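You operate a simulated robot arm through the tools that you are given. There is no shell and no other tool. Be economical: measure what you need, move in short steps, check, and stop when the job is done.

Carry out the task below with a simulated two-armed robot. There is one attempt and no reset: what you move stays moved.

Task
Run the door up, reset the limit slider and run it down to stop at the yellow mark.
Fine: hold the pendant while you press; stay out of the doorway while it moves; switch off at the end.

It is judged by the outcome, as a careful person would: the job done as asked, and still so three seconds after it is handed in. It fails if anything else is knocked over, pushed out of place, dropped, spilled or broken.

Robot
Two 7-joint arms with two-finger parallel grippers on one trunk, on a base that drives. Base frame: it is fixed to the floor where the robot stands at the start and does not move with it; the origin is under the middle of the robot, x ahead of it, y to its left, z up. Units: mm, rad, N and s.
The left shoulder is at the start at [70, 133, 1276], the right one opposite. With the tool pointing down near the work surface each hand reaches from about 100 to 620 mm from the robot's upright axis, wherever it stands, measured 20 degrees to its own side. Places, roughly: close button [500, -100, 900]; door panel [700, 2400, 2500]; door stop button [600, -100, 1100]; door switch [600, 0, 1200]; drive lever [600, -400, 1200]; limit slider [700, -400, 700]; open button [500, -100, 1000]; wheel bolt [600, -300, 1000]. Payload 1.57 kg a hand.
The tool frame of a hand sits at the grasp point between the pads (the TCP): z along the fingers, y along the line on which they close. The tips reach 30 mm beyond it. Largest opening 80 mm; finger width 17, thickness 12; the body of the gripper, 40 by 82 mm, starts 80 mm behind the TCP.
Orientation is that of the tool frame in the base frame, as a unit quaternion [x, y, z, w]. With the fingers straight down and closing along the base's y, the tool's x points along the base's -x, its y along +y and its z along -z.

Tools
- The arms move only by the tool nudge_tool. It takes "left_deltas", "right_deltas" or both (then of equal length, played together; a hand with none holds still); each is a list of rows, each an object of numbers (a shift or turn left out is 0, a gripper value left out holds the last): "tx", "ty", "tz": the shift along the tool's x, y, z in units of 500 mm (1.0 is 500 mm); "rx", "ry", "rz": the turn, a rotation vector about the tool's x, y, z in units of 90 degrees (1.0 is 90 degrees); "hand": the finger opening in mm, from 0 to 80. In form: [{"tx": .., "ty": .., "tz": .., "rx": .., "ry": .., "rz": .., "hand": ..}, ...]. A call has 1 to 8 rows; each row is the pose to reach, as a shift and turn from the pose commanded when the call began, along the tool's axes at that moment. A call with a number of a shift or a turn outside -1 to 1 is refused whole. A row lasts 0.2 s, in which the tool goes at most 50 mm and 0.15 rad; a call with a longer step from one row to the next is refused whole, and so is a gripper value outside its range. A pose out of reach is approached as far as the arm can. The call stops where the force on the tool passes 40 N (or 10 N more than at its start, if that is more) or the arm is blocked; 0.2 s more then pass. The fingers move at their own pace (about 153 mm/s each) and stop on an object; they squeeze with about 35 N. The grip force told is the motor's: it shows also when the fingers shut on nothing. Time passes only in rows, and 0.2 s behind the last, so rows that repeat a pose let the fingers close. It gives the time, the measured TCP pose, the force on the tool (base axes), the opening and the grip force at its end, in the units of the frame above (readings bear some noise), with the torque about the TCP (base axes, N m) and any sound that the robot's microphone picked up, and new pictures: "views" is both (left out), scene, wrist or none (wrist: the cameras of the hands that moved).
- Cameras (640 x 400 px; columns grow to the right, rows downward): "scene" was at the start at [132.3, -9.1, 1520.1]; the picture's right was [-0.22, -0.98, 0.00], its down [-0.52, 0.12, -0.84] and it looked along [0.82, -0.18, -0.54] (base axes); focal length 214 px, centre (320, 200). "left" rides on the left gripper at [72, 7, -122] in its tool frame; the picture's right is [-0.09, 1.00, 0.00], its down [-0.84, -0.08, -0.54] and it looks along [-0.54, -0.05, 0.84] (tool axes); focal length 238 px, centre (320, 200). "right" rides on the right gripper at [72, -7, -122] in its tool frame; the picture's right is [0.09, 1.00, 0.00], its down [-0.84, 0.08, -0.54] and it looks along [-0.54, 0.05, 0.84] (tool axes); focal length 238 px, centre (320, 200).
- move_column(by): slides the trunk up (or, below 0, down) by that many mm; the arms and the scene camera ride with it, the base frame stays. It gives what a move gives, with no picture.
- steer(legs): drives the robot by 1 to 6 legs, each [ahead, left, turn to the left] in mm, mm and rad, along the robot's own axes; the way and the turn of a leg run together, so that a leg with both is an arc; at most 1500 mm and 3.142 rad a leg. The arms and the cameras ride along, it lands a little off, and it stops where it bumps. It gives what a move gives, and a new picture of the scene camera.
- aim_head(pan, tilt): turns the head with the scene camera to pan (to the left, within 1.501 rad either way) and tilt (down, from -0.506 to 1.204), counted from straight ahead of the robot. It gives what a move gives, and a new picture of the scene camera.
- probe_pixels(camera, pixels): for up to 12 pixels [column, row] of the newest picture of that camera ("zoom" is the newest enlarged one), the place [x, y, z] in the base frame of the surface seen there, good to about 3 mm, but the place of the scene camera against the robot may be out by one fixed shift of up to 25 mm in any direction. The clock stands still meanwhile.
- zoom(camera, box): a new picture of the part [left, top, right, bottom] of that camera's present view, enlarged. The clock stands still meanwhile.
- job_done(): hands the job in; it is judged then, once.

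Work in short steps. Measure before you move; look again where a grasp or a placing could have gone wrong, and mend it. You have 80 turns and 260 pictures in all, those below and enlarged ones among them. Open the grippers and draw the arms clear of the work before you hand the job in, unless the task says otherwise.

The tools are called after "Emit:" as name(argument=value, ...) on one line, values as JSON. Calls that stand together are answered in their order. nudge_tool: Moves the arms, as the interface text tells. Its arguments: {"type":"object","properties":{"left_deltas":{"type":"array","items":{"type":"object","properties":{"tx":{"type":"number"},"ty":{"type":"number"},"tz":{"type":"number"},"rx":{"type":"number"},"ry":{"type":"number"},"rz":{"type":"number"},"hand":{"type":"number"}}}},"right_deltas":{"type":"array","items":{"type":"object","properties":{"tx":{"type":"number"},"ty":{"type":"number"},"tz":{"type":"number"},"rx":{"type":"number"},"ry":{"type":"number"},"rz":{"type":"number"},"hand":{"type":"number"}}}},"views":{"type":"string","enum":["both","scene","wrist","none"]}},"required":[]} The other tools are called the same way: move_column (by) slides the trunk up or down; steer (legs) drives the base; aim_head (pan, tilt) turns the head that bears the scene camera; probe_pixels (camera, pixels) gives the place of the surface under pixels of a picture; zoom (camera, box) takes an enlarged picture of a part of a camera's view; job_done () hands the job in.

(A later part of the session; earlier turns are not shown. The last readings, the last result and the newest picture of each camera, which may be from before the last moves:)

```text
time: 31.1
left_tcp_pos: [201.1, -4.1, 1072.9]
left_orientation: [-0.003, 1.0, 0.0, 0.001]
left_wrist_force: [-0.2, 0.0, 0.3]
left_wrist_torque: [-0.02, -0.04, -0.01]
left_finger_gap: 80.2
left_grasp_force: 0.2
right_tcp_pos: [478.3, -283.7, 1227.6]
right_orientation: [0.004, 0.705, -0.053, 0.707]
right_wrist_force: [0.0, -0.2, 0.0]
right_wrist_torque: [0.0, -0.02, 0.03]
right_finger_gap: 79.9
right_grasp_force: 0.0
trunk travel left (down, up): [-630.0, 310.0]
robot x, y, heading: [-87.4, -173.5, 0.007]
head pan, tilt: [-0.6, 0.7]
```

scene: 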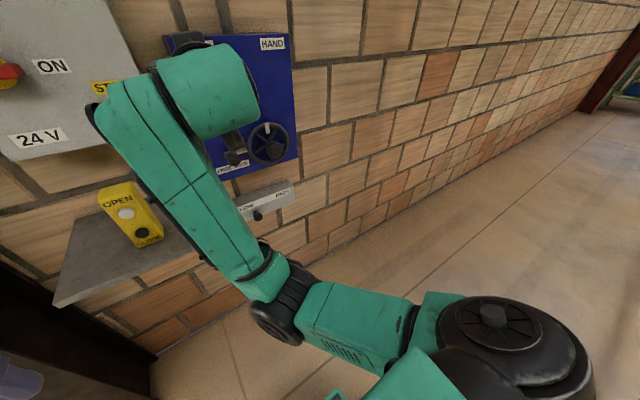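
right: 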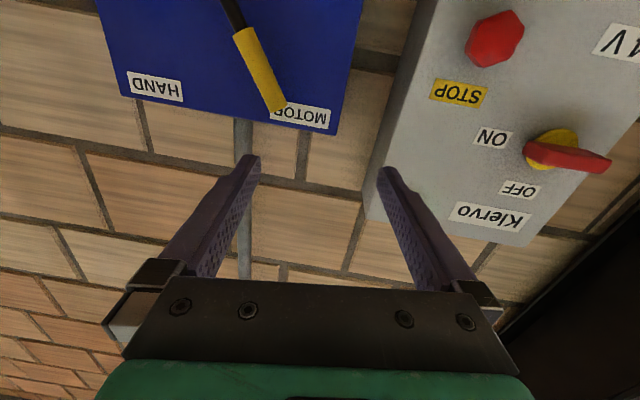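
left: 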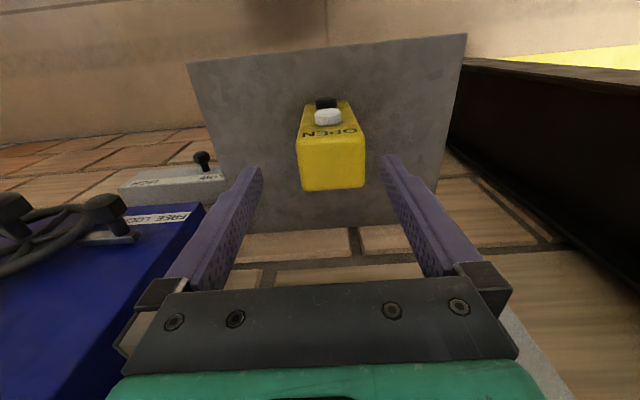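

Good pose now. Probe the STOP knob from the right camera.

Emit:
probe_pixels(camera="right", pixels=[[497, 38], [480, 38], [512, 35], [500, 25], [492, 60], [520, 90], [570, 155], [550, 130], [265, 65]])

Emit:
zoom(camera="right", box=[430, 0, 560, 90])

```text
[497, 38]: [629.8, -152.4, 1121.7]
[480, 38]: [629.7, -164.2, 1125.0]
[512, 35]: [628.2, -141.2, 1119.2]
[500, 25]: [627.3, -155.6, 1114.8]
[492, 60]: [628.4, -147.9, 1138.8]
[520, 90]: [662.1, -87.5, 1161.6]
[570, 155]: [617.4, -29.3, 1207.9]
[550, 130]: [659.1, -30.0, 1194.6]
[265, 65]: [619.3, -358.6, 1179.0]
```

```text
4.44 times, centred on (495, 45) of right
```

zoom: 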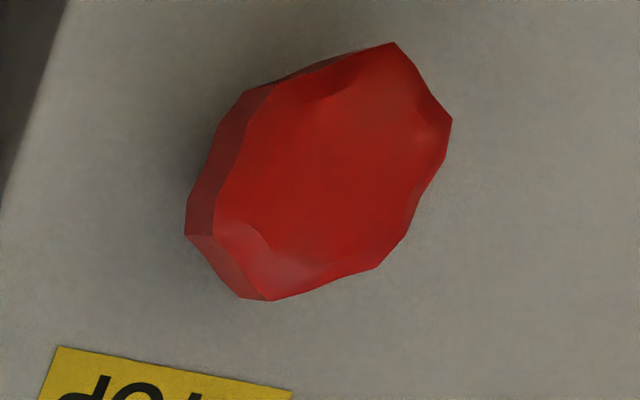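

STOP front is at x≈628 (was 618): latched. Knob centre (-153, 1126). Line up in front of it.

Emit:
nudge_tool(right_deltas=[{"tx": 0.045, "ty": 0.07, "tz": 0.0145, "rx": -0.013, "rz": 0.011}, {"tx": 0.09, "ty": 0.14, "tz": 0.029, "rx": -0.026, "rz": 0.022}, {"tx": 0.135, "ty": 0.21, "tz": 0.043, "rx": -0.038, "rz": 0.033}, {"tx": 0.185, "ty": 0.281, "tz": 0.058, "rx": -0.051, "rz": 0.044}, {"tx": 0.185, "ty": 0.281, "tz": 0.058, "rx": -0.051, "rz": 0.044}])

```text
time: 32.5
left_tcp_pos: [201.3, -4.2, 1072.9]
left_orientation: [-0.002, 1.0, -0.001, 0.001]
left_wrist_force: [0.5, 0.5, -1.3]
left_wrist_torque: [0.0, 0.03, 0.0]
left_finger_gap: 80.0
left_grasp_force: 0.0
right_tcp_pos: [529.6, -177.2, 1128.0]
right_orientation: [0.004, 0.698, -0.035, 0.715]
right_wrist_force: [-0.7, 0.5, -1.1]
right_wrist_torque: [0.0, -0.06, -0.01]
right_finger_gap: 79.8
right_grasp_force: 0.1
trunk travel left (down, up): [-630.0, 310.0]
robot x, y, heading: [-79.4, -176.7, 0.001]
head pan, tilt: [-0.6, 0.7]
stopped in row 5 (right hand): the arm was blocked; the commanded pose is now the measured one
```

scene: 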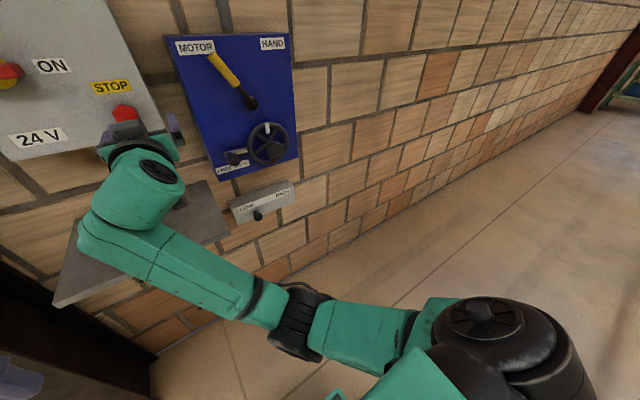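
right: 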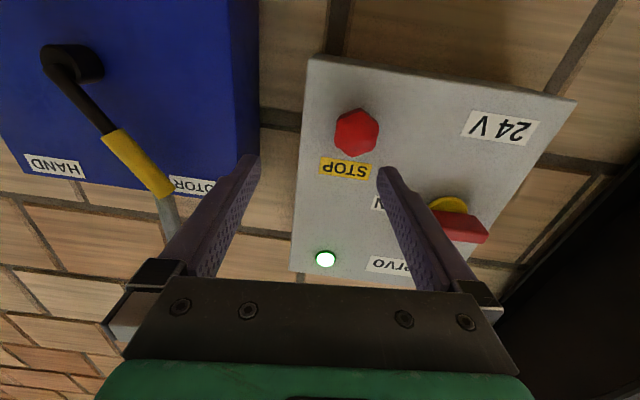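

Blocked again; the pendant is hidden behind the wrist. Check the wrist's position relative to the pendant.

Emit:
probe_pixels(camera="scene", pixels=[[90, 235], [130, 190], [130, 160], [160, 165], [180, 285], [180, 200], [85, 215], [110, 275], [115, 145]])

Emit:
zoom(camera="scene", box=[40, 80, 240, 300])

Emit:
zoom(camera="left", box=[0, 0, 640, 400])

```text
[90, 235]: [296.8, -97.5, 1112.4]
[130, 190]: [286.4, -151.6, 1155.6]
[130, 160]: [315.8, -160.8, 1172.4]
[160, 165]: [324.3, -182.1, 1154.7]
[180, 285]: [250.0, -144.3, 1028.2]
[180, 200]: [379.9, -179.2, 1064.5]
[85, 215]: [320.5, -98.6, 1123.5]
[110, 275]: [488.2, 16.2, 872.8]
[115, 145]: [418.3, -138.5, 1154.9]
```

```text
1.82 times, centred on (140, 190) of scene
```

zoom: 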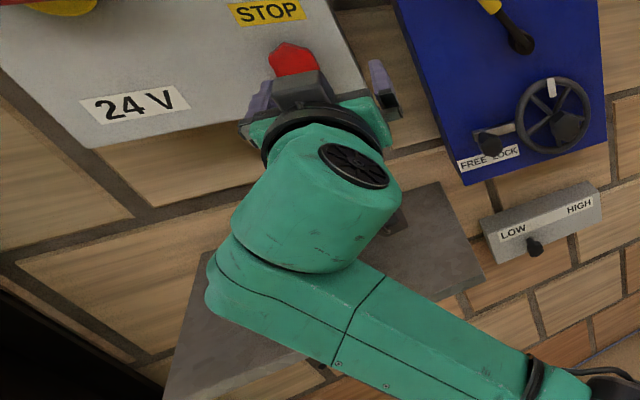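

```text
1.00 times, centred on (320, 200) of left (not enlarged: the box is as wide or as high as the picture)
```

zoom: 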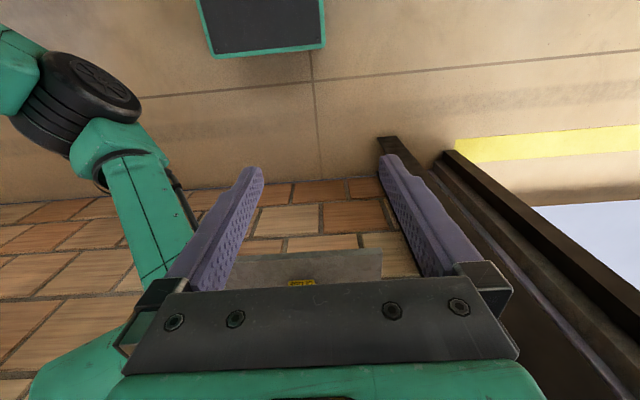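

Wrist is at x≈300–420, clear of the pendant; the right forearm passes close to the left hand. Move the left hand outward/back a little and continue aligning.

Emit:
nudge_tool(left_deltas=[{"ty": 0.06}, {"ty": 0.12}, {"ty": 0.18}, {"ty": 0.18}, {"ty": 0.18}], right_deltas=[{}, {}, {"ty": 0.025, "rx": -0.018}, {"ty": 0.05, "tz": 0.01, "rx": -0.035, "rz": 0.02}, {"ty": 0.05, "tz": 0.01, "rx": -0.035, "rz": 0.02}])

```text
time: 33.9
left_tcp_pos: [207.1, 78.3, 1068.9]
left_orientation: [-0.003, 1.0, -0.002, 0.0]
left_wrist_force: [0.8, 0.1, 0.2]
left_wrist_torque: [0.0, 0.05, 0.0]
left_finger_gap: 80.2
left_grasp_force: 0.0
left hand out of reach, approached as far as the arm can: row 3, 4, 5
right_tcp_pos: [546.0, -171.4, 1115.3]
right_orientation: [-0.006, 0.699, -0.036, 0.714]
right_wrist_force: [-0.3, -0.2, -0.5]
right_wrist_torque: [0.0, -0.01, -0.03]
right_finger_gap: 79.9
right_grasp_force: 0.1
trunk travel left (down, up): [-630.0, 310.0]
robot x, y, heading: [-81.1, -175.2, 0.006]
head pan, tilt: [-0.6, 0.7]
stopped in row 5 (right hand): the arm was blocked; the commanded pose is now the measured one
```

scene: 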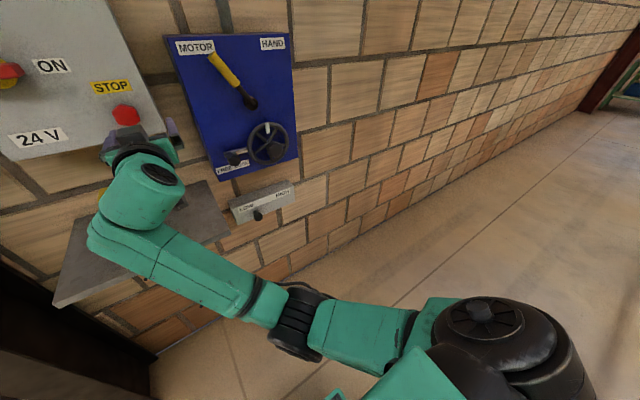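
right: 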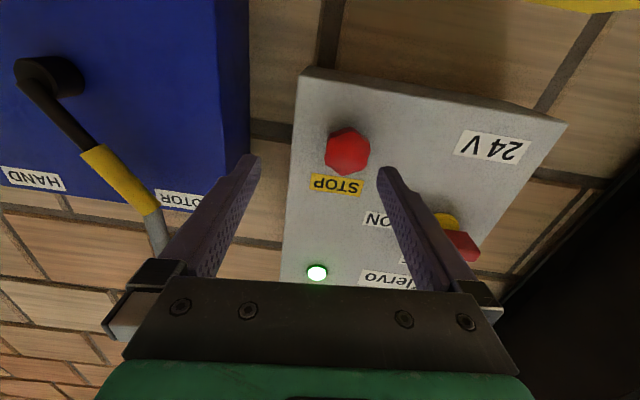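
left: 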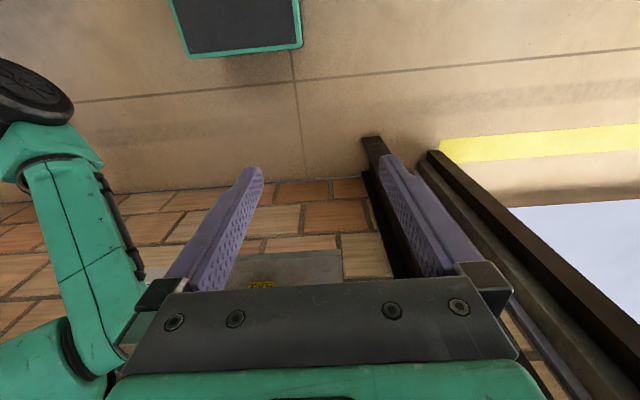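

A wrist-joint limit resists the straight yaw. The knob is round, so I let the hand yaw ~10° to the right instead and align again.

Emit:
nudge_tool(right_deltas=[{"tx": -0.005, "ty": 0.005, "rx": 0.05}, {"tx": -0.01, "ty": 0.015, "rx": 0.1}, {"tx": -0.022, "ty": 0.04, "tz": 0.02, "rx": 0.13}, {"tx": -0.022, "ty": 0.05, "tz": 0.03, "rx": 0.13}, {"tx": -0.022, "ty": 0.05, "tz": 0.03, "rx": 0.13}], views="wrist")

```text
time: 35.1
left_tcp_pos: [206.5, 78.0, 1069.2]
left_orientation: [-0.002, 1.0, -0.001, 0.001]
left_wrist_force: [0.3, 0.9, 0.1]
left_wrist_torque: [-0.03, -0.01, 0.0]
left_finger_gap: 80.0
left_grasp_force: 0.0
right_tcp_pos: [560.9, -151.4, 1125.0]
right_orientation: [0.066, 0.691, -0.109, 0.711]
right_wrist_force: [-0.4, 0.6, 0.2]
right_wrist_torque: [-0.02, 0.03, 0.0]
right_finger_gap: 80.2
right_grasp_force: 0.0
trunk travel left (down, up): [-630.0, 310.0]
robot x, y, heading: [-81.8, -174.6, 0.002]
head pan, tilt: [-0.6, 0.7]
```

right: 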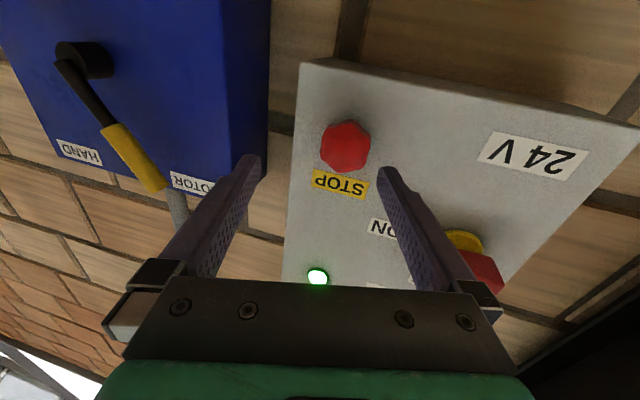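

Pose reached (yaw −14°). Advance around the knob with 50 mm opening, close, and check.

Emit:
nudge_tool(right_deltas=[{"hand": 50}, {"tz": 0.05, "ty": 0.016, "hand": 50}, {"tz": 0.101, "ty": 0.033, "hand": 50}, {"tz": 0.101, "ty": 0.033, "hand": 50}], views="wrist")

```text
time: 36.1
left_tcp_pos: [201.9, 79.4, 1070.7]
left_orientation: [-0.002, 1.0, -0.001, 0.004]
left_wrist_force: [0.3, 0.2, 0.3]
left_wrist_torque: [0.03, 0.01, 0.01]
left_finger_gap: 80.2
left_grasp_force: 0.1
right_tcp_pos: [604.2, -136.7, 1131.2]
right_orientation: [0.064, 0.689, -0.102, 0.714]
right_wrist_force: [-19.8, 4.0, -1.3]
right_wrist_torque: [0.29, 0.1, -0.56]
right_finger_gap: 51.0
right_grasp_force: 0.2
trunk travel left (down, up): [-630.0, 310.0]
robot x, y, heading: [-79.1, -176.3, 0.003]
head pan, tilt: [-0.6, 0.7]
```

right: 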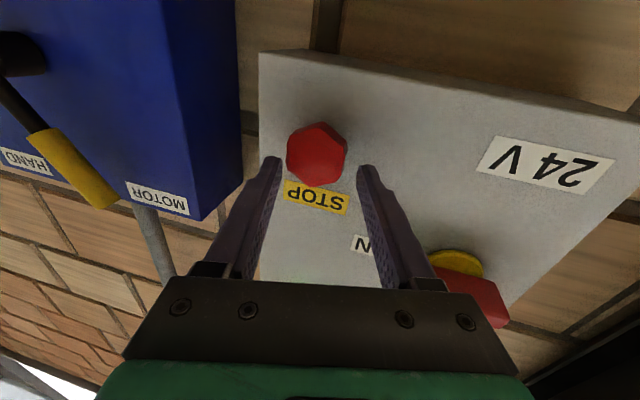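

A finger touches the knob (−20 N); hand sits ~12 mm too far left. Back off, shift right, retry.

Emit:
nudge_tool(right_deltas=[{"tz": -0.06}, {"tz": -0.06, "ty": -0.026, "tx": 0.01}, {"tz": -0.06, "ty": -0.026, "tx": 0.01}], views="wrist")

Emit:
probe_pixels(camera="right", pixels=[[330, 150], [325, 145], [335, 150]])

```text
time: 36.9
left_tcp_pos: [208.2, 77.6, 1069.8]
left_orientation: [-0.001, 1.0, 0.0, 0.0]
left_wrist_force: [0.2, -0.9, 0.1]
left_wrist_torque: [0.01, 0.02, -0.02]
left_finger_gap: 80.0
left_grasp_force: 0.0
right_tcp_pos: [580.1, -146.2, 1119.1]
right_orientation: [0.065, 0.693, -0.105, 0.711]
right_wrist_force: [-0.3, -0.2, 0.0]
right_wrist_torque: [0.02, 0.03, -0.03]
right_finger_gap: 49.9
right_grasp_force: 0.1
trunk travel left (down, up): [-630.0, 310.0]
robot x, y, heading: [-79.1, -175.2, 0.002]
head pan, tilt: [-0.6, 0.7]
```

right: 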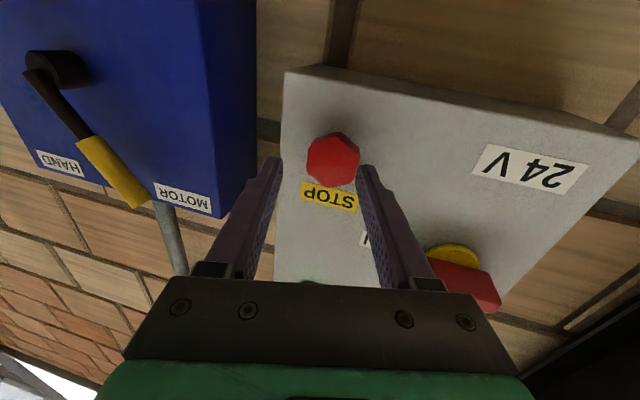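

```text
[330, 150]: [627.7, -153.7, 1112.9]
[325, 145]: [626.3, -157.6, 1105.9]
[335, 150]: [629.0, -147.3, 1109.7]
```

Knob lies ~6 mm to tool +y. Advance with ty +6 mm, tz 36 mm.

Emit:
nudge_tool(right_deltas=[{"ty": 0.012, "hand": 56}, {"tz": 0.04, "ty": 0.012}, {"tz": 0.072, "ty": 0.012}, {"tz": 0.072, "ty": 0.012}], views="wrist")

```text
time: 37.9
left_tcp_pos: [207.8, 77.8, 1068.2]
left_orientation: [-0.002, 1.0, -0.001, 0.001]
left_wrist_force: [-0.6, -0.9, 0.4]
left_wrist_torque: [-0.01, -0.02, 0.05]
left_finger_gap: 80.0
left_grasp_force: 0.0
right_tcp_pos: [616.2, -149.0, 1121.6]
right_orientation: [0.065, 0.692, -0.104, 0.711]
right_wrist_force: [0.2, 0.3, 0.3]
right_wrist_torque: [0.02, 0.01, -0.02]
right_finger_gap: 55.8
right_grasp_force: 0.1
trunk travel left (down, up): [-630.0, 310.0]
robot x, y, heading: [-84.9, -176.9, 0.003]
head pan, tilt: [-0.6, 0.7]
```

right: 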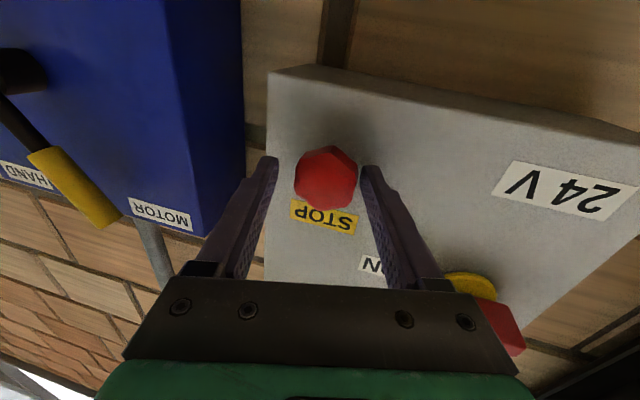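

The knob is between the fingers with no contact force. Close and pull back gently.

Emit:
nudge_tool(right_deltas=[{"hand": 20}, {"hand": 20}, {"hand": 20, "tz": -0.01}, {"hand": 20, "tz": -0.025}, {"hand": 20, "tz": -0.04}, {"hand": 20, "tz": -0.05}], views="wrist")

```text
time: 39.3
left_tcp_pos: [210.9, 79.1, 1067.6]
left_orientation: [-0.003, 1.0, -0.002, 0.0]
left_wrist_force: [0.5, 0.5, -0.5]
left_wrist_torque: [-0.01, -0.04, -0.04]
left_finger_gap: 79.9
left_grasp_force: 0.0
right_tcp_pos: [597.4, -142.5, 1116.8]
right_orientation: [0.064, 0.695, -0.105, 0.708]
right_wrist_force: [21.3, 3.1, 5.9]
right_wrist_torque: [-0.32, 0.1, 0.7]
right_finger_gap: 43.2
right_grasp_force: 45.4
trunk travel left (down, up): [-630.0, 310.0]
robot x, y, heading: [-79.5, -178.8, 0.003]
head pan, tilt: [-0.6, 0.7]
```

right: 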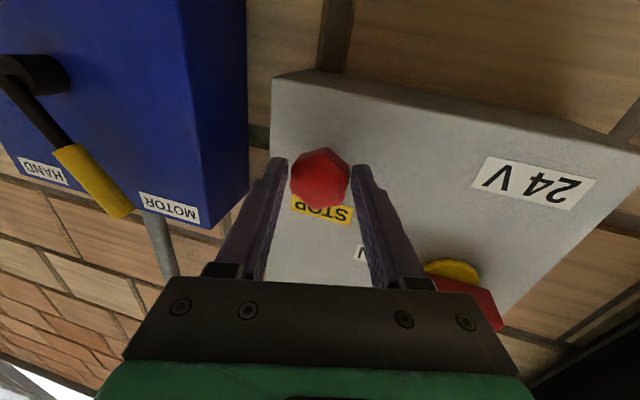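

Pulled back 19 mm with 21 N tension, so the knob seems to have come out to its stop. Release and probe it.

Emit:
nudge_tool(right_deltas=[{"tz": 0.03, "hand": 20}, {"tz": 0.03, "hand": 70}, {"tz": 0.03, "hand": 70}, {"tz": -0.06, "hand": 70}, {"tz": -0.1, "hand": 70}], views="wrist")

Emit:
probe_pixels(camera="right", pixels=[[330, 148], [340, 150], [350, 145], [345, 155], [360, 80]])

```text
time: 40.5
left_tcp_pos: [207.8, 77.4, 1069.1]
left_orientation: [-0.002, 1.0, -0.001, 0.002]
left_wrist_force: [-0.4, 0.2, -0.6]
left_wrist_torque: [0.0, -0.02, -0.01]
left_finger_gap: 79.9
left_grasp_force: 0.0
right_tcp_pos: [547.8, -142.0, 1124.0]
right_orientation: [0.069, 0.688, -0.112, 0.714]
right_wrist_force: [-0.2, 0.8, 0.3]
right_wrist_torque: [-0.05, 0.0, 0.01]
right_finger_gap: 70.0
right_grasp_force: 0.0
trunk travel left (down, up): [-630.0, 310.0]
robot x, y, heading: [-82.9, -176.9, -0.001]
head pan, tilt: [-0.6, 0.7]
```

right: 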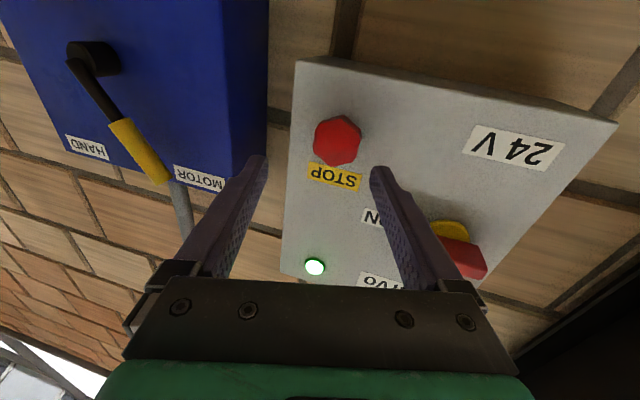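

```text
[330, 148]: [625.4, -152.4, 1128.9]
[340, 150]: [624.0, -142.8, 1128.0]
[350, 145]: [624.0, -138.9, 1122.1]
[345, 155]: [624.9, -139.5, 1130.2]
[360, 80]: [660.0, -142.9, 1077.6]
```

Knob front reads 624.5, only partly out; I may have pushed it back while releasing. Regrip and pull more firmly, then open without pushing.

Emit:
nudge_tool(right_deltas=[{"tz": 0.08, "hand": 60}, {"tz": 0.148, "hand": 60}, {"tz": 0.148, "hand": 60}, {"tz": 0.148, "hand": 10}, {"tz": 0.148, "hand": 10}], views="none")

Emit:
nudge_tool(right_deltas=[{"tz": -0.02}, {"tz": -0.04}, {"tz": -0.06}, {"tz": -0.07}], views="wrist")

Emit:
probe_pixels(camera="right", pixels=[[310, 170], [320, 170], [330, 170], [320, 180]])

```text
time: 41.7
left_tcp_pos: [207.7, 80.9, 1067.6]
left_orientation: [-0.002, 1.0, -0.002, 0.001]
left_wrist_force: [0.0, -0.2, 1.0]
left_wrist_torque: [-0.01, 0.04, 0.0]
left_finger_gap: 80.0
left_grasp_force: 0.1
right_tcp_pos: [615.4, -146.1, 1120.6]
right_orientation: [0.063, 0.693, -0.103, 0.711]
right_wrist_force: [0.7, 9.1, -2.9]
right_wrist_torque: [0.09, 0.21, 0.91]
right_finger_gap: 43.8
right_grasp_force: 45.4
trunk travel left (down, up): [-630.0, 310.0]
robot x, y, heading: [-77.9, -180.5, 0.002]
head pan, tilt: [-0.6, 0.7]
```

```text
time: 42.7
left_tcp_pos: [208.3, 84.1, 1066.0]
left_orientation: [-0.003, 1.0, -0.003, 0.001]
left_wrist_force: [-0.2, 0.6, 0.4]
left_wrist_torque: [-0.07, 0.06, -0.01]
left_finger_gap: 79.9
left_grasp_force: 0.1
right_tcp_pos: [583.5, -136.2, 1119.4]
right_orientation: [0.063, 0.692, -0.108, 0.711]
right_wrist_force: [-0.9, 0.6, 0.7]
right_wrist_torque: [0.01, 0.05, 0.02]
right_finger_gap: 17.3
right_grasp_force: 1.2
trunk travel left (down, up): [-630.0, 310.0]
robot x, y, heading: [-80.1, -175.5, 0.004]
head pan, tilt: [-0.6, 0.7]
```

right: 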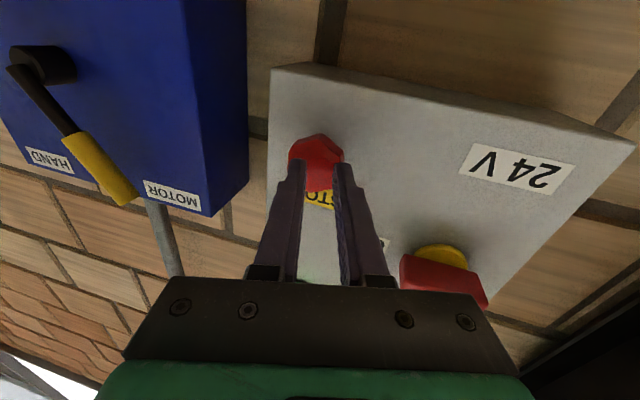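

```text
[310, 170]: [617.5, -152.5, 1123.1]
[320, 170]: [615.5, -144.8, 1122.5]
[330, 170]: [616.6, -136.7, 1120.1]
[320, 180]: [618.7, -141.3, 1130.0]
```

STOP is back out at x≈617, its original place. Withdraw the right hand to the right and pitch it down ~45°.

Emit:
nudge_tool(right_deltas=[{"tz": -0.08, "hand": 0}, {"tx": -0.03, "ty": -0.06, "tz": -0.11}, {"tx": -0.06, "ty": -0.13, "tz": -0.125, "ry": 0.08}, {"tx": -0.09, "ty": -0.2, "tz": -0.125, "ry": 0.16}, {"tx": -0.12, "ty": -0.27, "tz": -0.125, "ry": 0.24}, {"tx": -0.147, "ty": -0.338, "tz": -0.125, "ry": 0.32}, {"tx": -0.147, "ty": -0.338, "tz": -0.125, "ry": 0.4}, {"tx": -0.147, "ty": -0.338, "tz": -0.125, "ry": 0.48}])

```text
time: 44.5
left_tcp_pos: [207.9, 77.2, 1067.7]
left_orientation: [-0.003, 1.0, -0.001, 0.001]
left_wrist_force: [0.3, 0.4, 0.3]
left_wrist_torque: [0.02, 0.01, -0.01]
left_finger_gap: 80.2
left_grasp_force: 0.0
right_tcp_pos: [483.6, -285.7, 1200.4]
right_orientation: [0.098, 0.906, -0.072, 0.406]
right_wrist_force: [-0.7, 0.1, 0.3]
right_wrist_torque: [0.0, 0.02, -0.02]
right_finger_gap: 0.0
right_grasp_force: 20.9
trunk travel left (down, up): [-630.0, 310.0]
robot x, y, heading: [-82.0, -177.1, 0.002]
head pan, tilt: [-0.6, 0.7]
```

scene: 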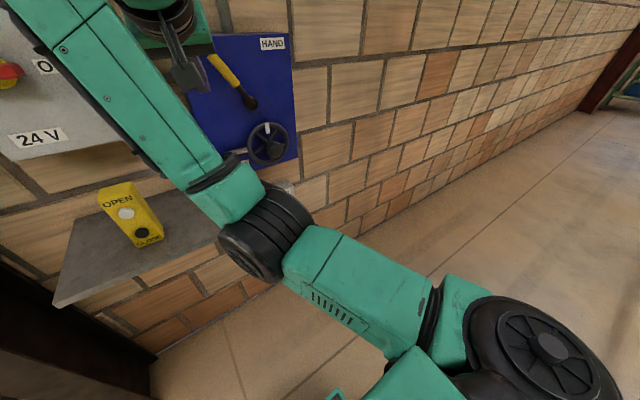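
right: 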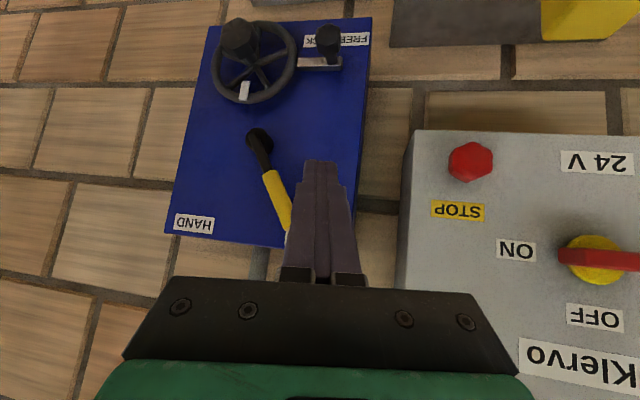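

The elbow is tucked inboard, which would clash with the left hand. Return the right hand to its start-like posture (fingers down, outboard) to bring the elbow out.

Emit:
nudge_tool(right_deltas=[{"tx": 0.026, "ty": -0.063, "tz": -0.006, "ry": 0.058}, {"tx": 0.052, "ty": -0.127, "tz": -0.012, "ry": 0.116}, {"tx": 0.079, "ty": -0.19, "tz": -0.018, "ry": 0.173}, {"tx": 0.105, "ty": -0.254, "tz": -0.025, "ry": 0.23}, {"tx": 0.131, "ty": -0.317, "tz": -0.031, "ry": 0.288}, {"tx": 0.157, "ty": -0.381, "tz": -0.037, "ry": 0.345}, {"tx": 0.184, "ty": -0.444, "tz": -0.043, "ry": 0.4}, {"tx": 0.21, "ty": -0.508, "tz": -0.049, "ry": 0.46}], views="scene")

```text
time: 46.3
left_tcp_pos: [205.9, 79.1, 1069.3]
left_orientation: [-0.002, 1.0, -0.001, 0.002]
left_wrist_force: [0.2, 1.2, -0.4]
left_wrist_torque: [0.01, -0.01, 0.01]
left_finger_gap: 80.1
left_grasp_force: 0.0
right_tcp_pos: [333.8, -517.6, 1152.1]
right_orientation: [0.118, 0.991, -0.033, 0.06]
right_wrist_force: [-0.6, -0.1, 1.0]
right_wrist_torque: [-0.03, -0.03, -0.02]
right_finger_gap: 0.2
right_grasp_force: 21.6
right hand out of reach, approached as far as the arm can: row 1, 2, 3, 4, 5, 6, 7
trunk travel left (down, up): [-630.0, 310.0]
robot x, y, heading: [-81.6, -177.7, 0.005]
head pan, tilt: [-0.6, 0.7]
```

scene: 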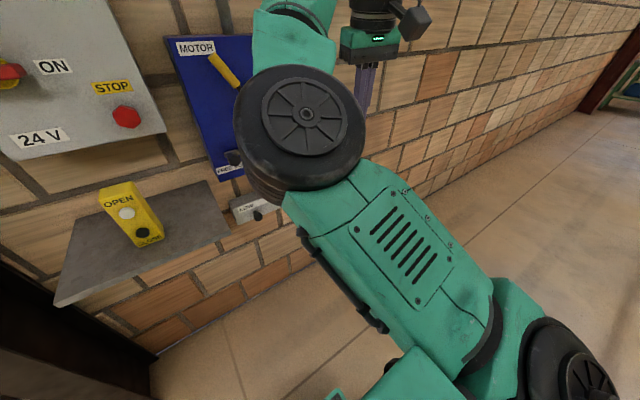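

The elbow is still inboard. I stretch the hand far out to the right to force the elbow outboard.

Emit:
nudge_tool(right_deltas=[{"tx": 0.03, "ty": -0.079, "tz": 0.013, "rz": -0.02}, {"tx": 0.06, "ty": -0.158, "tz": 0.026, "rz": -0.04}, {"tx": 0.09, "ty": -0.237, "tz": 0.039, "rz": -0.06}, {"tx": 0.12, "ty": -0.315, "tz": 0.052, "rz": -0.08}, {"tx": 0.15, "ty": -0.394, "tz": 0.065, "rz": -0.1}, {"tx": 0.18, "ty": -0.473, "tz": 0.078, "rz": -0.12}, {"tx": 0.21, "ty": -0.552, "tz": 0.091, "rz": -0.14}, {"tx": 0.238, "ty": -0.63, "tz": 0.104, "rz": -0.149}], views="scene")

```text
time: 48.1
left_tcp_pos: [206.9, 77.0, 1069.5]
left_orientation: [-0.002, 1.0, -0.001, 0.001]
left_wrist_force: [-0.5, -0.5, 0.5]
left_wrist_torque: [-0.01, -0.02, -0.01]
left_finger_gap: 80.0
left_grasp_force: 0.0
right_tcp_pos: [149.4, -797.7, 1099.1]
right_orientation: [0.002, 0.998, -0.039, 0.056]
right_wrist_force: [0.1, -0.1, 0.6]
right_wrist_torque: [0.01, 0.0, -0.02]
right_finger_gap: 0.2
right_grasp_force: 21.6
trunk travel left (down, up): [-630.0, 310.0]
robot x, y, heading: [-79.8, -178.5, 0.001]
head pan, tilt: [-0.6, 0.7]
```

scene: 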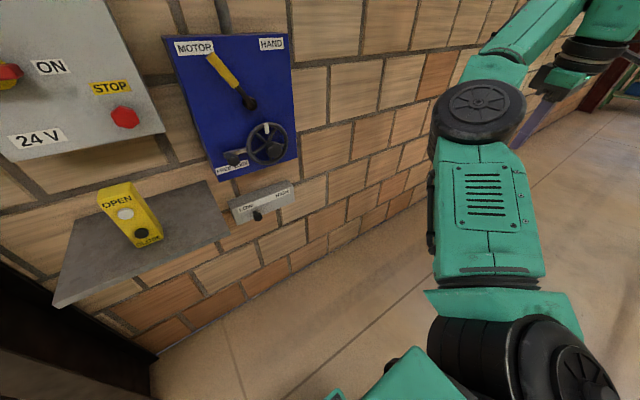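

Elbow branch persists, so swap roles: the right hand will grip the pendant from above, the left (elbow naturally outboard) will press. Bring the right hand back in, open; raise the trunk 150.

Emit:
nudge_tool(right_deltas=[{"tx": -0.045, "ty": 0.08, "tz": -0.013, "hand": 80}, {"tx": -0.09, "ty": 0.159, "tz": -0.026}, {"tx": -0.136, "ty": 0.239, "tz": -0.038}, {"tx": -0.181, "ty": 0.318, "tz": -0.051, "ry": 0.02, "rx": -0.012}, {"tx": -0.226, "ty": 0.398, "tz": -0.064, "ry": 0.035, "rx": -0.025}, {"tx": -0.271, "ty": 0.477, "tz": -0.077, "ry": 0.05, "rx": -0.035}, {"tx": -0.317, "ty": 0.557, "tz": -0.09, "ry": 0.06, "rx": -0.045}, {"tx": -0.362, "ty": 0.636, "tz": -0.102, "ry": 0.07, "rx": -0.05}], views="none")

Emit:
move_column(by=150)

Emit:
steer(legs=[[120, 55, 0]])

```text
time: 49.9
left_tcp_pos: [205.1, 78.2, 1069.6]
left_orientation: [-0.003, 1.0, -0.002, 0.002]
left_wrist_force: [0.0, -1.0, 0.9]
left_wrist_torque: [0.0, -0.02, 0.0]
left_finger_gap: 80.3
left_grasp_force: 0.1
right_tcp_pos: [321.7, -480.1, 1148.2]
right_orientation: [0.011, 1.0, 0.003, 0.003]
right_wrist_force: [-0.1, 0.0, 0.1]
right_wrist_torque: [-0.04, -0.03, -0.01]
right_finger_gap: 79.9
right_grasp_force: 0.0
right hand out of reach, approached as far as the arm can: row 7
trunk travel left (down, up): [-630.0, 310.0]
robot x, y, heading: [-81.9, -178.4, 0.003]
head pan, tilt: [-0.6, 0.7]
```

```text
time: 51.6
left_tcp_pos: [207.2, 78.4, 1219.2]
left_orientation: [-0.003, 1.0, -0.001, 0.001]
left_wrist_force: [0.0, 0.0, 0.6]
left_wrist_torque: [-0.03, -0.02, -0.03]
left_finger_gap: 80.1
left_grasp_force: 0.0
right_tcp_pos: [325.6, -477.9, 1296.9]
right_orientation: [0.005, 1.0, 0.006, 0.002]
right_wrist_force: [0.0, 0.2, 0.1]
right_wrist_torque: [-0.01, 0.01, 0.0]
right_finger_gap: 80.3
right_grasp_force: 0.1
trunk travel left (down, up): [-780.0, 160.0]
robot x, y, heading: [-78.5, -178.3, 0.003]
head pan, tilt: [-0.6, 0.7]
```

```text
time: 52.9
left_tcp_pos: [325.7, 132.3, 1219.2]
left_orientation: [-0.003, 1.0, 0.0, 0.002]
left_wrist_force: [0.5, 0.0, -0.1]
left_wrist_torque: [0.01, 0.01, 0.02]
left_finger_gap: 79.8
left_grasp_force: 0.0
right_tcp_pos: [442.1, -425.2, 1296.9]
right_orientation: [0.006, 1.0, 0.007, 0.002]
right_wrist_force: [-0.7, 0.1, 0.3]
right_wrist_torque: [-0.01, -0.03, -0.02]
right_finger_gap: 79.7
right_grasp_force: 0.1
trunk travel left (down, up): [-780.0, 160.0]
robot x, y, heading: [38.4, -121.8, 0.001]
head pan, tilt: [-0.6, 0.7]
```

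scene: 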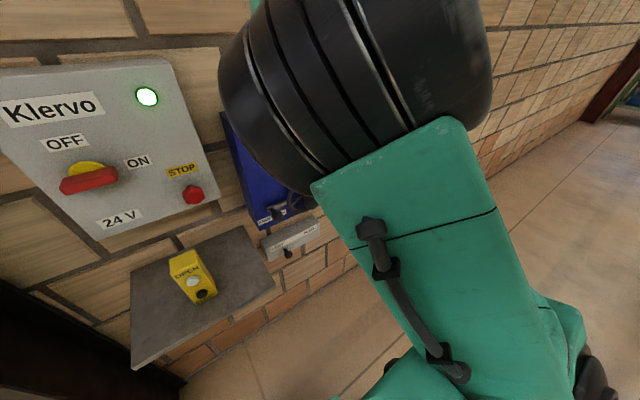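

Now bring the right hand across in front of the pendant at x≈440, z≈1130.

Emit:
nudge_tool(right_deltas=[{"ty": 0.083, "tz": 0.04}, {"ty": 0.167, "tz": 0.081}, {"ty": 0.25, "tz": 0.122}, {"ty": 0.334, "tz": 0.163}, {"ty": 0.418, "tz": 0.204}, {"ty": 0.5, "tz": 0.245}, {"ty": 0.585, "tz": 0.286}, {"ty": 0.67, "tz": 0.33}])

```text
time: 54.7
left_tcp_pos: [325.8, 133.8, 1219.4]
left_orientation: [-0.002, 1.0, 0.0, 0.002]
left_wrist_force: [0.0, -0.2, 0.1]
left_wrist_torque: [-0.03, 0.01, 0.0]
left_finger_gap: 79.9
left_grasp_force: 0.1
right_tcp_pos: [553.6, -312.1, 1233.6]
right_orientation: [0.006, 1.0, 0.007, 0.0]
right_wrist_force: [-1.2, 1.4, 0.1]
right_wrist_torque: [-0.04, 0.01, -0.03]
right_finger_gap: 80.1
right_grasp_force: 0.1
right hand out of reach, approached as far as the arm can: row 2, 3, 4, 5, 6, 7, 8
trunk travel left (down, up): [-780.0, 160.0]
robot x, y, heading: [42.7, -126.4, -0.001]
head pan, tilt: [-0.6, 0.7]
```

scene: 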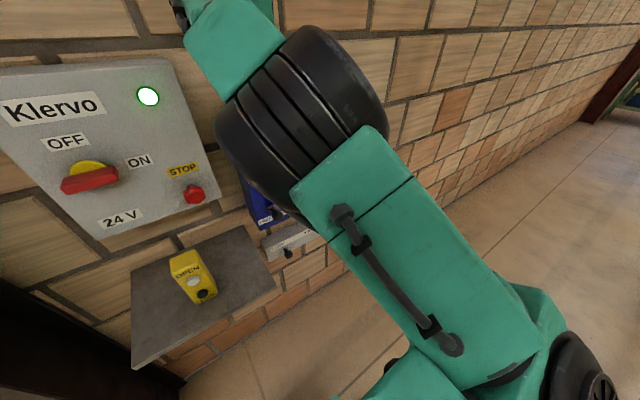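
right: 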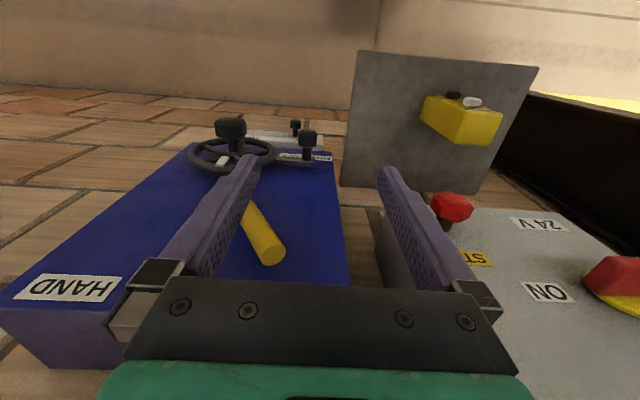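

The IK drifted the hand toward the motor lever (no contact force, lever at x≥600). Retrace exactly to return.

Emit:
nudge_tool(right_deltas=[{"ty": -0.083, "tz": -0.04}, {"ty": -0.167, "tz": -0.081}, {"ty": -0.25, "tz": -0.122}, {"ty": -0.334, "tz": -0.163}, {"ty": -0.418, "tz": -0.204}, {"ty": -0.5, "tz": -0.245}, {"ty": -0.585, "tz": -0.286}, {"ty": -0.67, "tz": -0.33}], views="scene")

```text
time: 56.5
left_tcp_pos: [326.2, 133.4, 1219.1]
left_orientation: [-0.002, 1.0, -0.001, 0.001]
left_wrist_force: [-0.7, 0.5, 0.0]
left_wrist_torque: [0.01, -0.01, 0.0]
left_finger_gap: 79.9
left_grasp_force: 0.1
right_tcp_pos: [462.9, -575.0, 1301.9]
right_orientation: [0.007, 1.0, 0.007, 0.001]
right_wrist_force: [0.5, -0.3, 0.1]
right_wrist_torque: [-0.01, 0.02, 0.01]
right_finger_gap: 80.0
right_grasp_force: 0.1
right hand out of reach, approached as far as the arm can: row 3, 4, 5, 6, 7, 8
trunk travel left (down, up): [-780.0, 160.0]
robot x, y, heading: [39.0, -123.6, 0.004]
head pan, tilt: [-0.6, 0.7]
```

scene: 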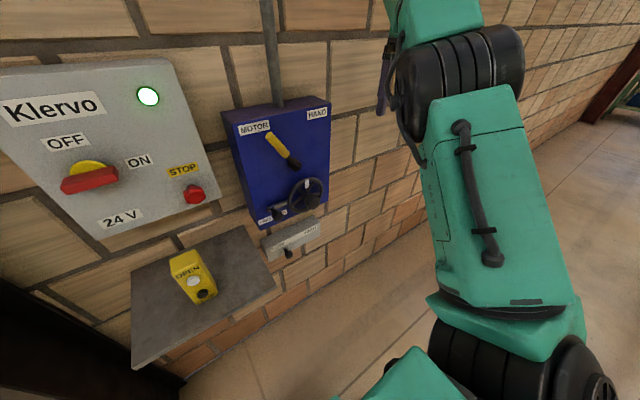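

Now at (463,-575,1302). Try rotating the hand about its vertical (yaw left) to push the elbow outboard.

Emit:
nudge_tool(right_deltas=[{"rz": -0.095, "tx": 0.02}, {"rz": -0.19, "tx": 0.04}, {"rz": -0.285, "tx": 0.06}, {"rz": -0.38, "tx": 0.08}, {"rz": -0.475, "tx": 0.1}, {"rz": -0.57, "tx": 0.12}, {"rz": -0.665, "tx": 0.14}, {"rz": -0.76, "tx": 0.16}], views="scene")

```text
time: 58.3
left_tcp_pos: [326.7, 131.5, 1219.4]
left_orientation: [-0.002, 1.0, -0.001, 0.001]
left_wrist_force: [-0.6, 0.4, 0.5]
left_wrist_torque: [0.0, 0.0, -0.03]
left_finger_gap: 80.0
left_grasp_force: 0.0
right_tcp_pos: [380.7, -576.9, 1300.4]
right_orientation: [-0.557, 0.83, 0.005, 0.004]
right_wrist_force: [0.2, 0.0, -0.9]
right_wrist_torque: [0.01, -0.03, -0.01]
right_finger_gap: 79.9
right_grasp_force: 0.0
trunk travel left (down, up): [-780.0, 160.0]
robot x, y, heading: [41.4, -122.2, 0.003]
head pan, tilt: [-0.6, 0.7]
```

scene: 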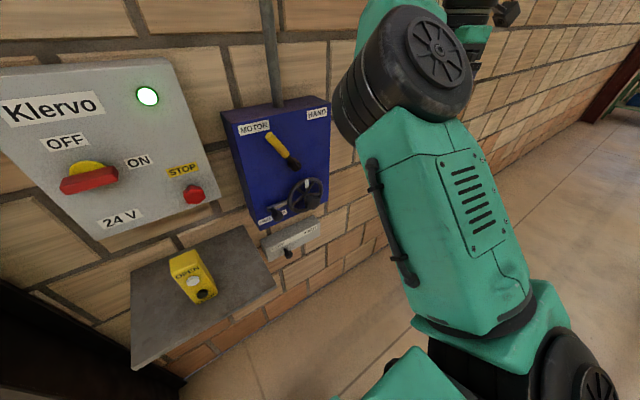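

That pushed the elbow inboard; rotate the other way instead.

Emit:
nudge_tool(right_deltas=[{"rz": 0.095}, {"rz": 0.19}, {"rz": 0.285}, {"rz": 0.38}, {"rz": 0.475}, {"rz": 0.57}, {"rz": 0.665}, {"rz": 0.76}], views="none")

Emit:
nudge_tool(right_deltas=[{"rz": 0.095}, {"rz": 0.19}, {"rz": 0.285}, {"rz": 0.38}, {"rz": 0.475}, {"rz": 0.57}, {"rz": 0.665}, {"rz": 0.76}], views="scene")

```text
time: 60.1
left_tcp_pos: [327.0, 131.8, 1219.3]
left_orientation: [-0.003, 1.0, -0.001, 0.0]
left_wrist_force: [0.8, -0.3, 0.4]
left_wrist_torque: [0.02, 0.02, -0.01]
left_finger_gap: 79.9
left_grasp_force: 0.0
right_tcp_pos: [381.3, -577.1, 1301.2]
right_orientation: [0.008, 1.0, 0.007, 0.0]
right_wrist_force: [0.1, 0.0, 0.3]
right_wrist_torque: [0.01, -0.01, 0.01]
right_finger_gap: 79.9
right_grasp_force: 0.1
trunk travel left (down, up): [-780.0, 160.0]
robot x, y, heading: [36.9, -122.7, -0.002]
head pan, tilt: [-0.6, 0.7]
```

```text
time: 61.9
left_tcp_pos: [327.2, 133.7, 1219.2]
left_orientation: [-0.002, 1.0, -0.001, 0.001]
left_wrist_force: [0.4, 0.4, 0.4]
left_wrist_torque: [-0.01, 0.03, 0.01]
left_finger_gap: 79.8
left_grasp_force: 0.0
right_tcp_pos: [383.2, -576.2, 1301.0]
right_orientation: [0.569, 0.823, 0.006, -0.004]
right_wrist_force: [0.2, 0.9, 1.0]
right_wrist_torque: [0.02, 0.02, 0.01]
right_finger_gap: 80.2
right_grasp_force: 0.1
trunk travel left (down, up): [-780.0, 160.0]
robot x, y, heading: [37.6, -122.7, -0.002]
head pan, tilt: [-0.6, 0.7]
```

scene: 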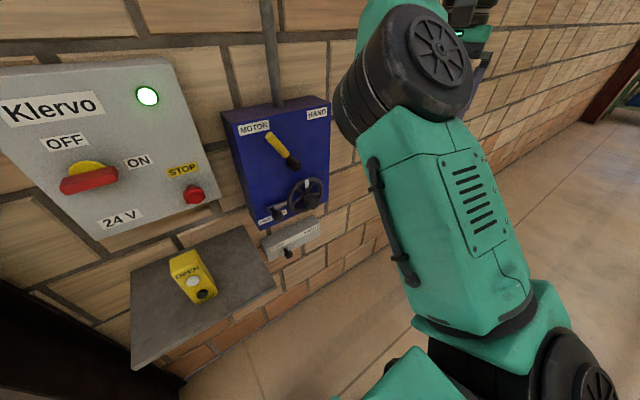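

Elbow unaffected by yaw. New plan: the right arm's forward-pointing posture worked for STOP, so I'll use that posture to press and the left (fingers-down) to grip. Back the base, lower the trunk, and undo the yaw.

Emit:
steer(legs=[[-100, -10, 0]])

Emit:
move_column(by=-160)

Emit:
nudge_tool(right_deltas=[{"rz": -0.095}, {"rz": -0.19}, {"rz": -0.285}, {"rz": -0.38}, {"rz": -0.475}, {"rz": -0.57}, {"rz": -0.665}, {"rz": -0.76}], views="none")

Emit:
nudge_tool(right_deltas=[{"tx": -0.08, "ty": 0.02, "ry": -0.06}, {"tx": -0.16, "ty": 0.06, "ry": -0.12}, {"tx": -0.22, "ty": 0.13, "ry": -0.18}, {"tx": -0.27, "ty": 0.21, "ry": -0.25}, {"tx": -0.3, "ty": 0.3, "ry": -0.32}, {"tx": -0.31, "ty": 0.39, "ry": -0.38}, {"tx": -0.314, "ty": 0.48, "tz": -0.02, "ry": -0.44}, {"tx": -0.314, "ty": 0.57, "tz": -0.04, "ry": -0.5}], views="both")

```text
time: 63.0
left_tcp_pos: [229.9, 123.0, 1218.5]
left_orientation: [-0.002, 1.0, -0.001, 0.0]
left_wrist_force: [-0.1, 0.5, 0.6]
left_wrist_torque: [0.03, 0.02, -0.01]
left_finger_gap: 79.9
left_grasp_force: 0.1
right_tcp_pos: [285.3, -586.3, 1300.4]
right_orientation: [0.567, 0.824, 0.004, -0.004]
right_wrist_force: [-0.1, 0.2, 0.7]
right_wrist_torque: [0.04, 0.01, -0.01]
right_finger_gap: 80.0
right_grasp_force: 0.1
trunk travel left (down, up): [-780.0, 160.0]
robot x, y, heading: [-59.9, -134.1, 0.007]
head pan, tilt: [-0.6, 0.7]
```

scene: 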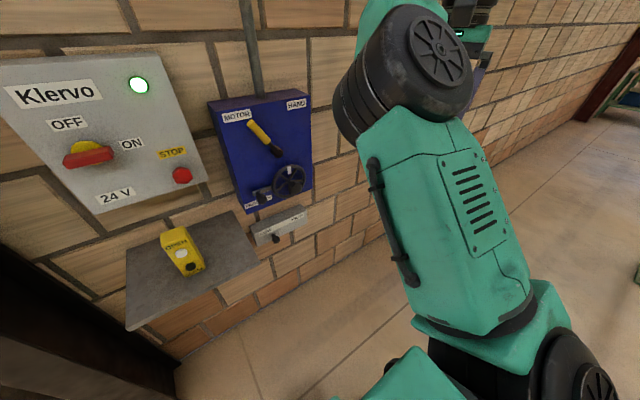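

```text
time: 64.9
left_tcp_pos: [225.4, 123.2, 1059.6]
left_orientation: [-0.002, 1.0, -0.001, 0.001]
left_wrist_force: [-0.5, 0.4, 0.6]
left_wrist_torque: [0.0, 0.01, 0.01]
left_finger_gap: 80.0
left_grasp_force: 0.0
right_tcp_pos: [280.9, -585.6, 1141.0]
right_orientation: [0.567, 0.824, 0.005, -0.003]
right_wrist_force: [0.4, -1.2, 0.7]
right_wrist_torque: [0.0, -0.01, 0.03]
right_finger_gap: 79.9
right_grasp_force: 0.0
trunk travel left (down, up): [-620.0, 320.0]
robot x, y, heading: [-58.7, -134.1, -0.0]
head pan, tilt: [-0.6, 0.7]
```

```text
time: 66.7
left_tcp_pos: [226.5, 122.7, 1057.9]
left_orientation: [-0.003, 1.0, -0.002, 0.001]
left_wrist_force: [0.4, 0.6, -0.3]
left_wrist_torque: [0.04, 0.03, -0.03]
left_finger_gap: 80.1
left_grasp_force: 0.1
right_tcp_pos: [282.0, -587.0, 1142.7]
right_orientation: [0.005, 1.0, 0.006, 0.001]
right_wrist_force: [-0.3, 0.0, 0.2]
right_wrist_torque: [-0.03, -0.01, 0.0]
right_finger_gap: 79.7
right_grasp_force: 0.0
trunk travel left (down, up): [-620.0, 320.0]
robot x, y, heading: [-61.9, -133.5, 0.008]
head pan, tilt: [-0.6, 0.7]
```

```text
time: 68.5
left_tcp_pos: [227.1, 124.6, 1059.4]
left_orientation: [-0.002, 1.0, -0.002, 0.0]
left_wrist_force: [0.0, 0.0, 0.1]
left_wrist_torque: [-0.06, 0.01, 0.0]
left_finger_gap: 80.3
left_grasp_force: 0.0
right_tcp_pos: [504.9, -309.5, 1158.7]
right_orientation: [0.008, 0.924, 0.004, 0.383]
right_wrist_force: [-0.8, -0.1, -0.3]
right_wrist_torque: [-0.04, 0.02, 0.0]
right_finger_gap: 79.7
right_grasp_force: 0.0
right hand out of reach, approached as far as the arm can: row 5, 6, 7, 8
trunk travel left (down, up): [-620.0, 320.0]
robot x, y, heading: [-62.3, -135.9, 0.0]
head pan, tilt: [-0.6, 0.7]
```

scene: 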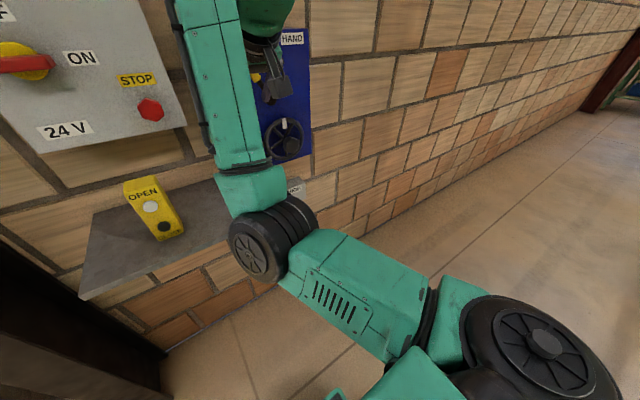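
right: 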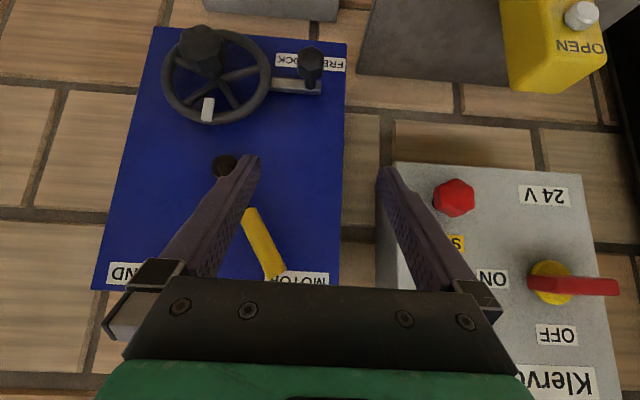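

Right hand at 45° pitch works at (505,-310,1159). Move it left and down cautiously in front of the pendant, fingers closed.

Emit:
nudge_tool(right_deltas=[{"tx": 0.03, "tz": -0.02, "hand": 0}, {"tx": 0.06, "tz": -0.01, "ty": 0.06}, {"tx": 0.09, "tz": 0.01, "ty": 0.12}, {"tx": 0.12, "tz": 0.03, "ty": 0.19}, {"tx": 0.14, "tz": 0.04, "ty": 0.26}])

```text
time: 69.7
left_tcp_pos: [225.7, 124.1, 1058.9]
left_orientation: [-0.003, 1.0, -0.001, 0.001]
left_wrist_force: [-0.1, 0.3, -0.1]
left_wrist_torque: [0.0, -0.01, 0.02]
left_finger_gap: 79.7
left_grasp_force: 0.1
right_tcp_pos: [496.1, -176.8, 1089.8]
right_orientation: [0.008, 0.924, 0.003, 0.383]
right_wrist_force: [0.4, 0.2, -0.7]
right_wrist_torque: [-0.02, 0.02, -0.03]
right_finger_gap: 0.0
right_grasp_force: 21.2
right hand out of reach, approached as far as the arm can: row 1, 2, 3, 4, 5
trunk travel left (down, up): [-620.0, 320.0]
robot x, y, heading: [-60.4, -132.9, -0.002]
head pan, tilt: [-0.6, 0.7]
```

scene: 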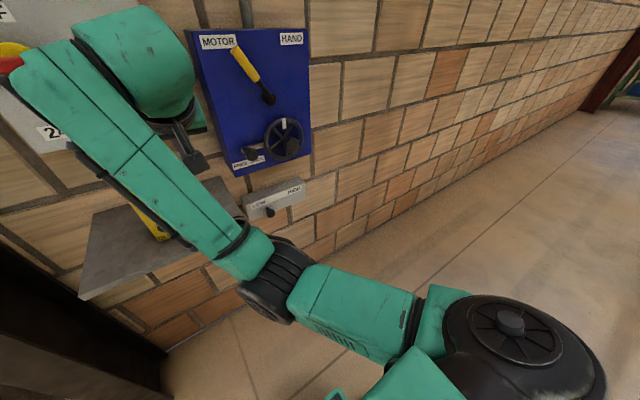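
right: 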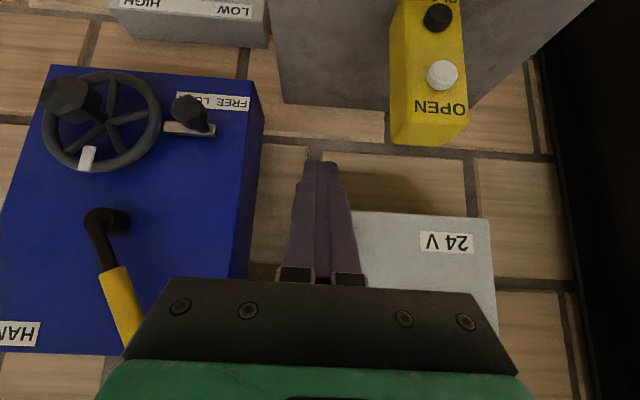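

Hand now at (496,-177,1090). Its forearm lies to the left; measure where, to judge clearance with the left arm.

Emit:
probe_pixels(camera="scene", pixels=[[40, 80], [20, 90], [100, 140], [140, 70], [75, 45], [180, 220], [60, 110], [150, 20], [190, 60], [270, 290]])

```text
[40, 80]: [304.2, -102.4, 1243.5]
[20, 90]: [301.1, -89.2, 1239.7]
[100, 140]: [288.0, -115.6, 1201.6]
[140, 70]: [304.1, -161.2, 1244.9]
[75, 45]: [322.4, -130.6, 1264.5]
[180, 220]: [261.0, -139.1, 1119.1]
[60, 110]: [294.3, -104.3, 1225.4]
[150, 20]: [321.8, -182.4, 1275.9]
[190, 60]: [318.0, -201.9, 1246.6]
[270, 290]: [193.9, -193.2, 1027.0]
```

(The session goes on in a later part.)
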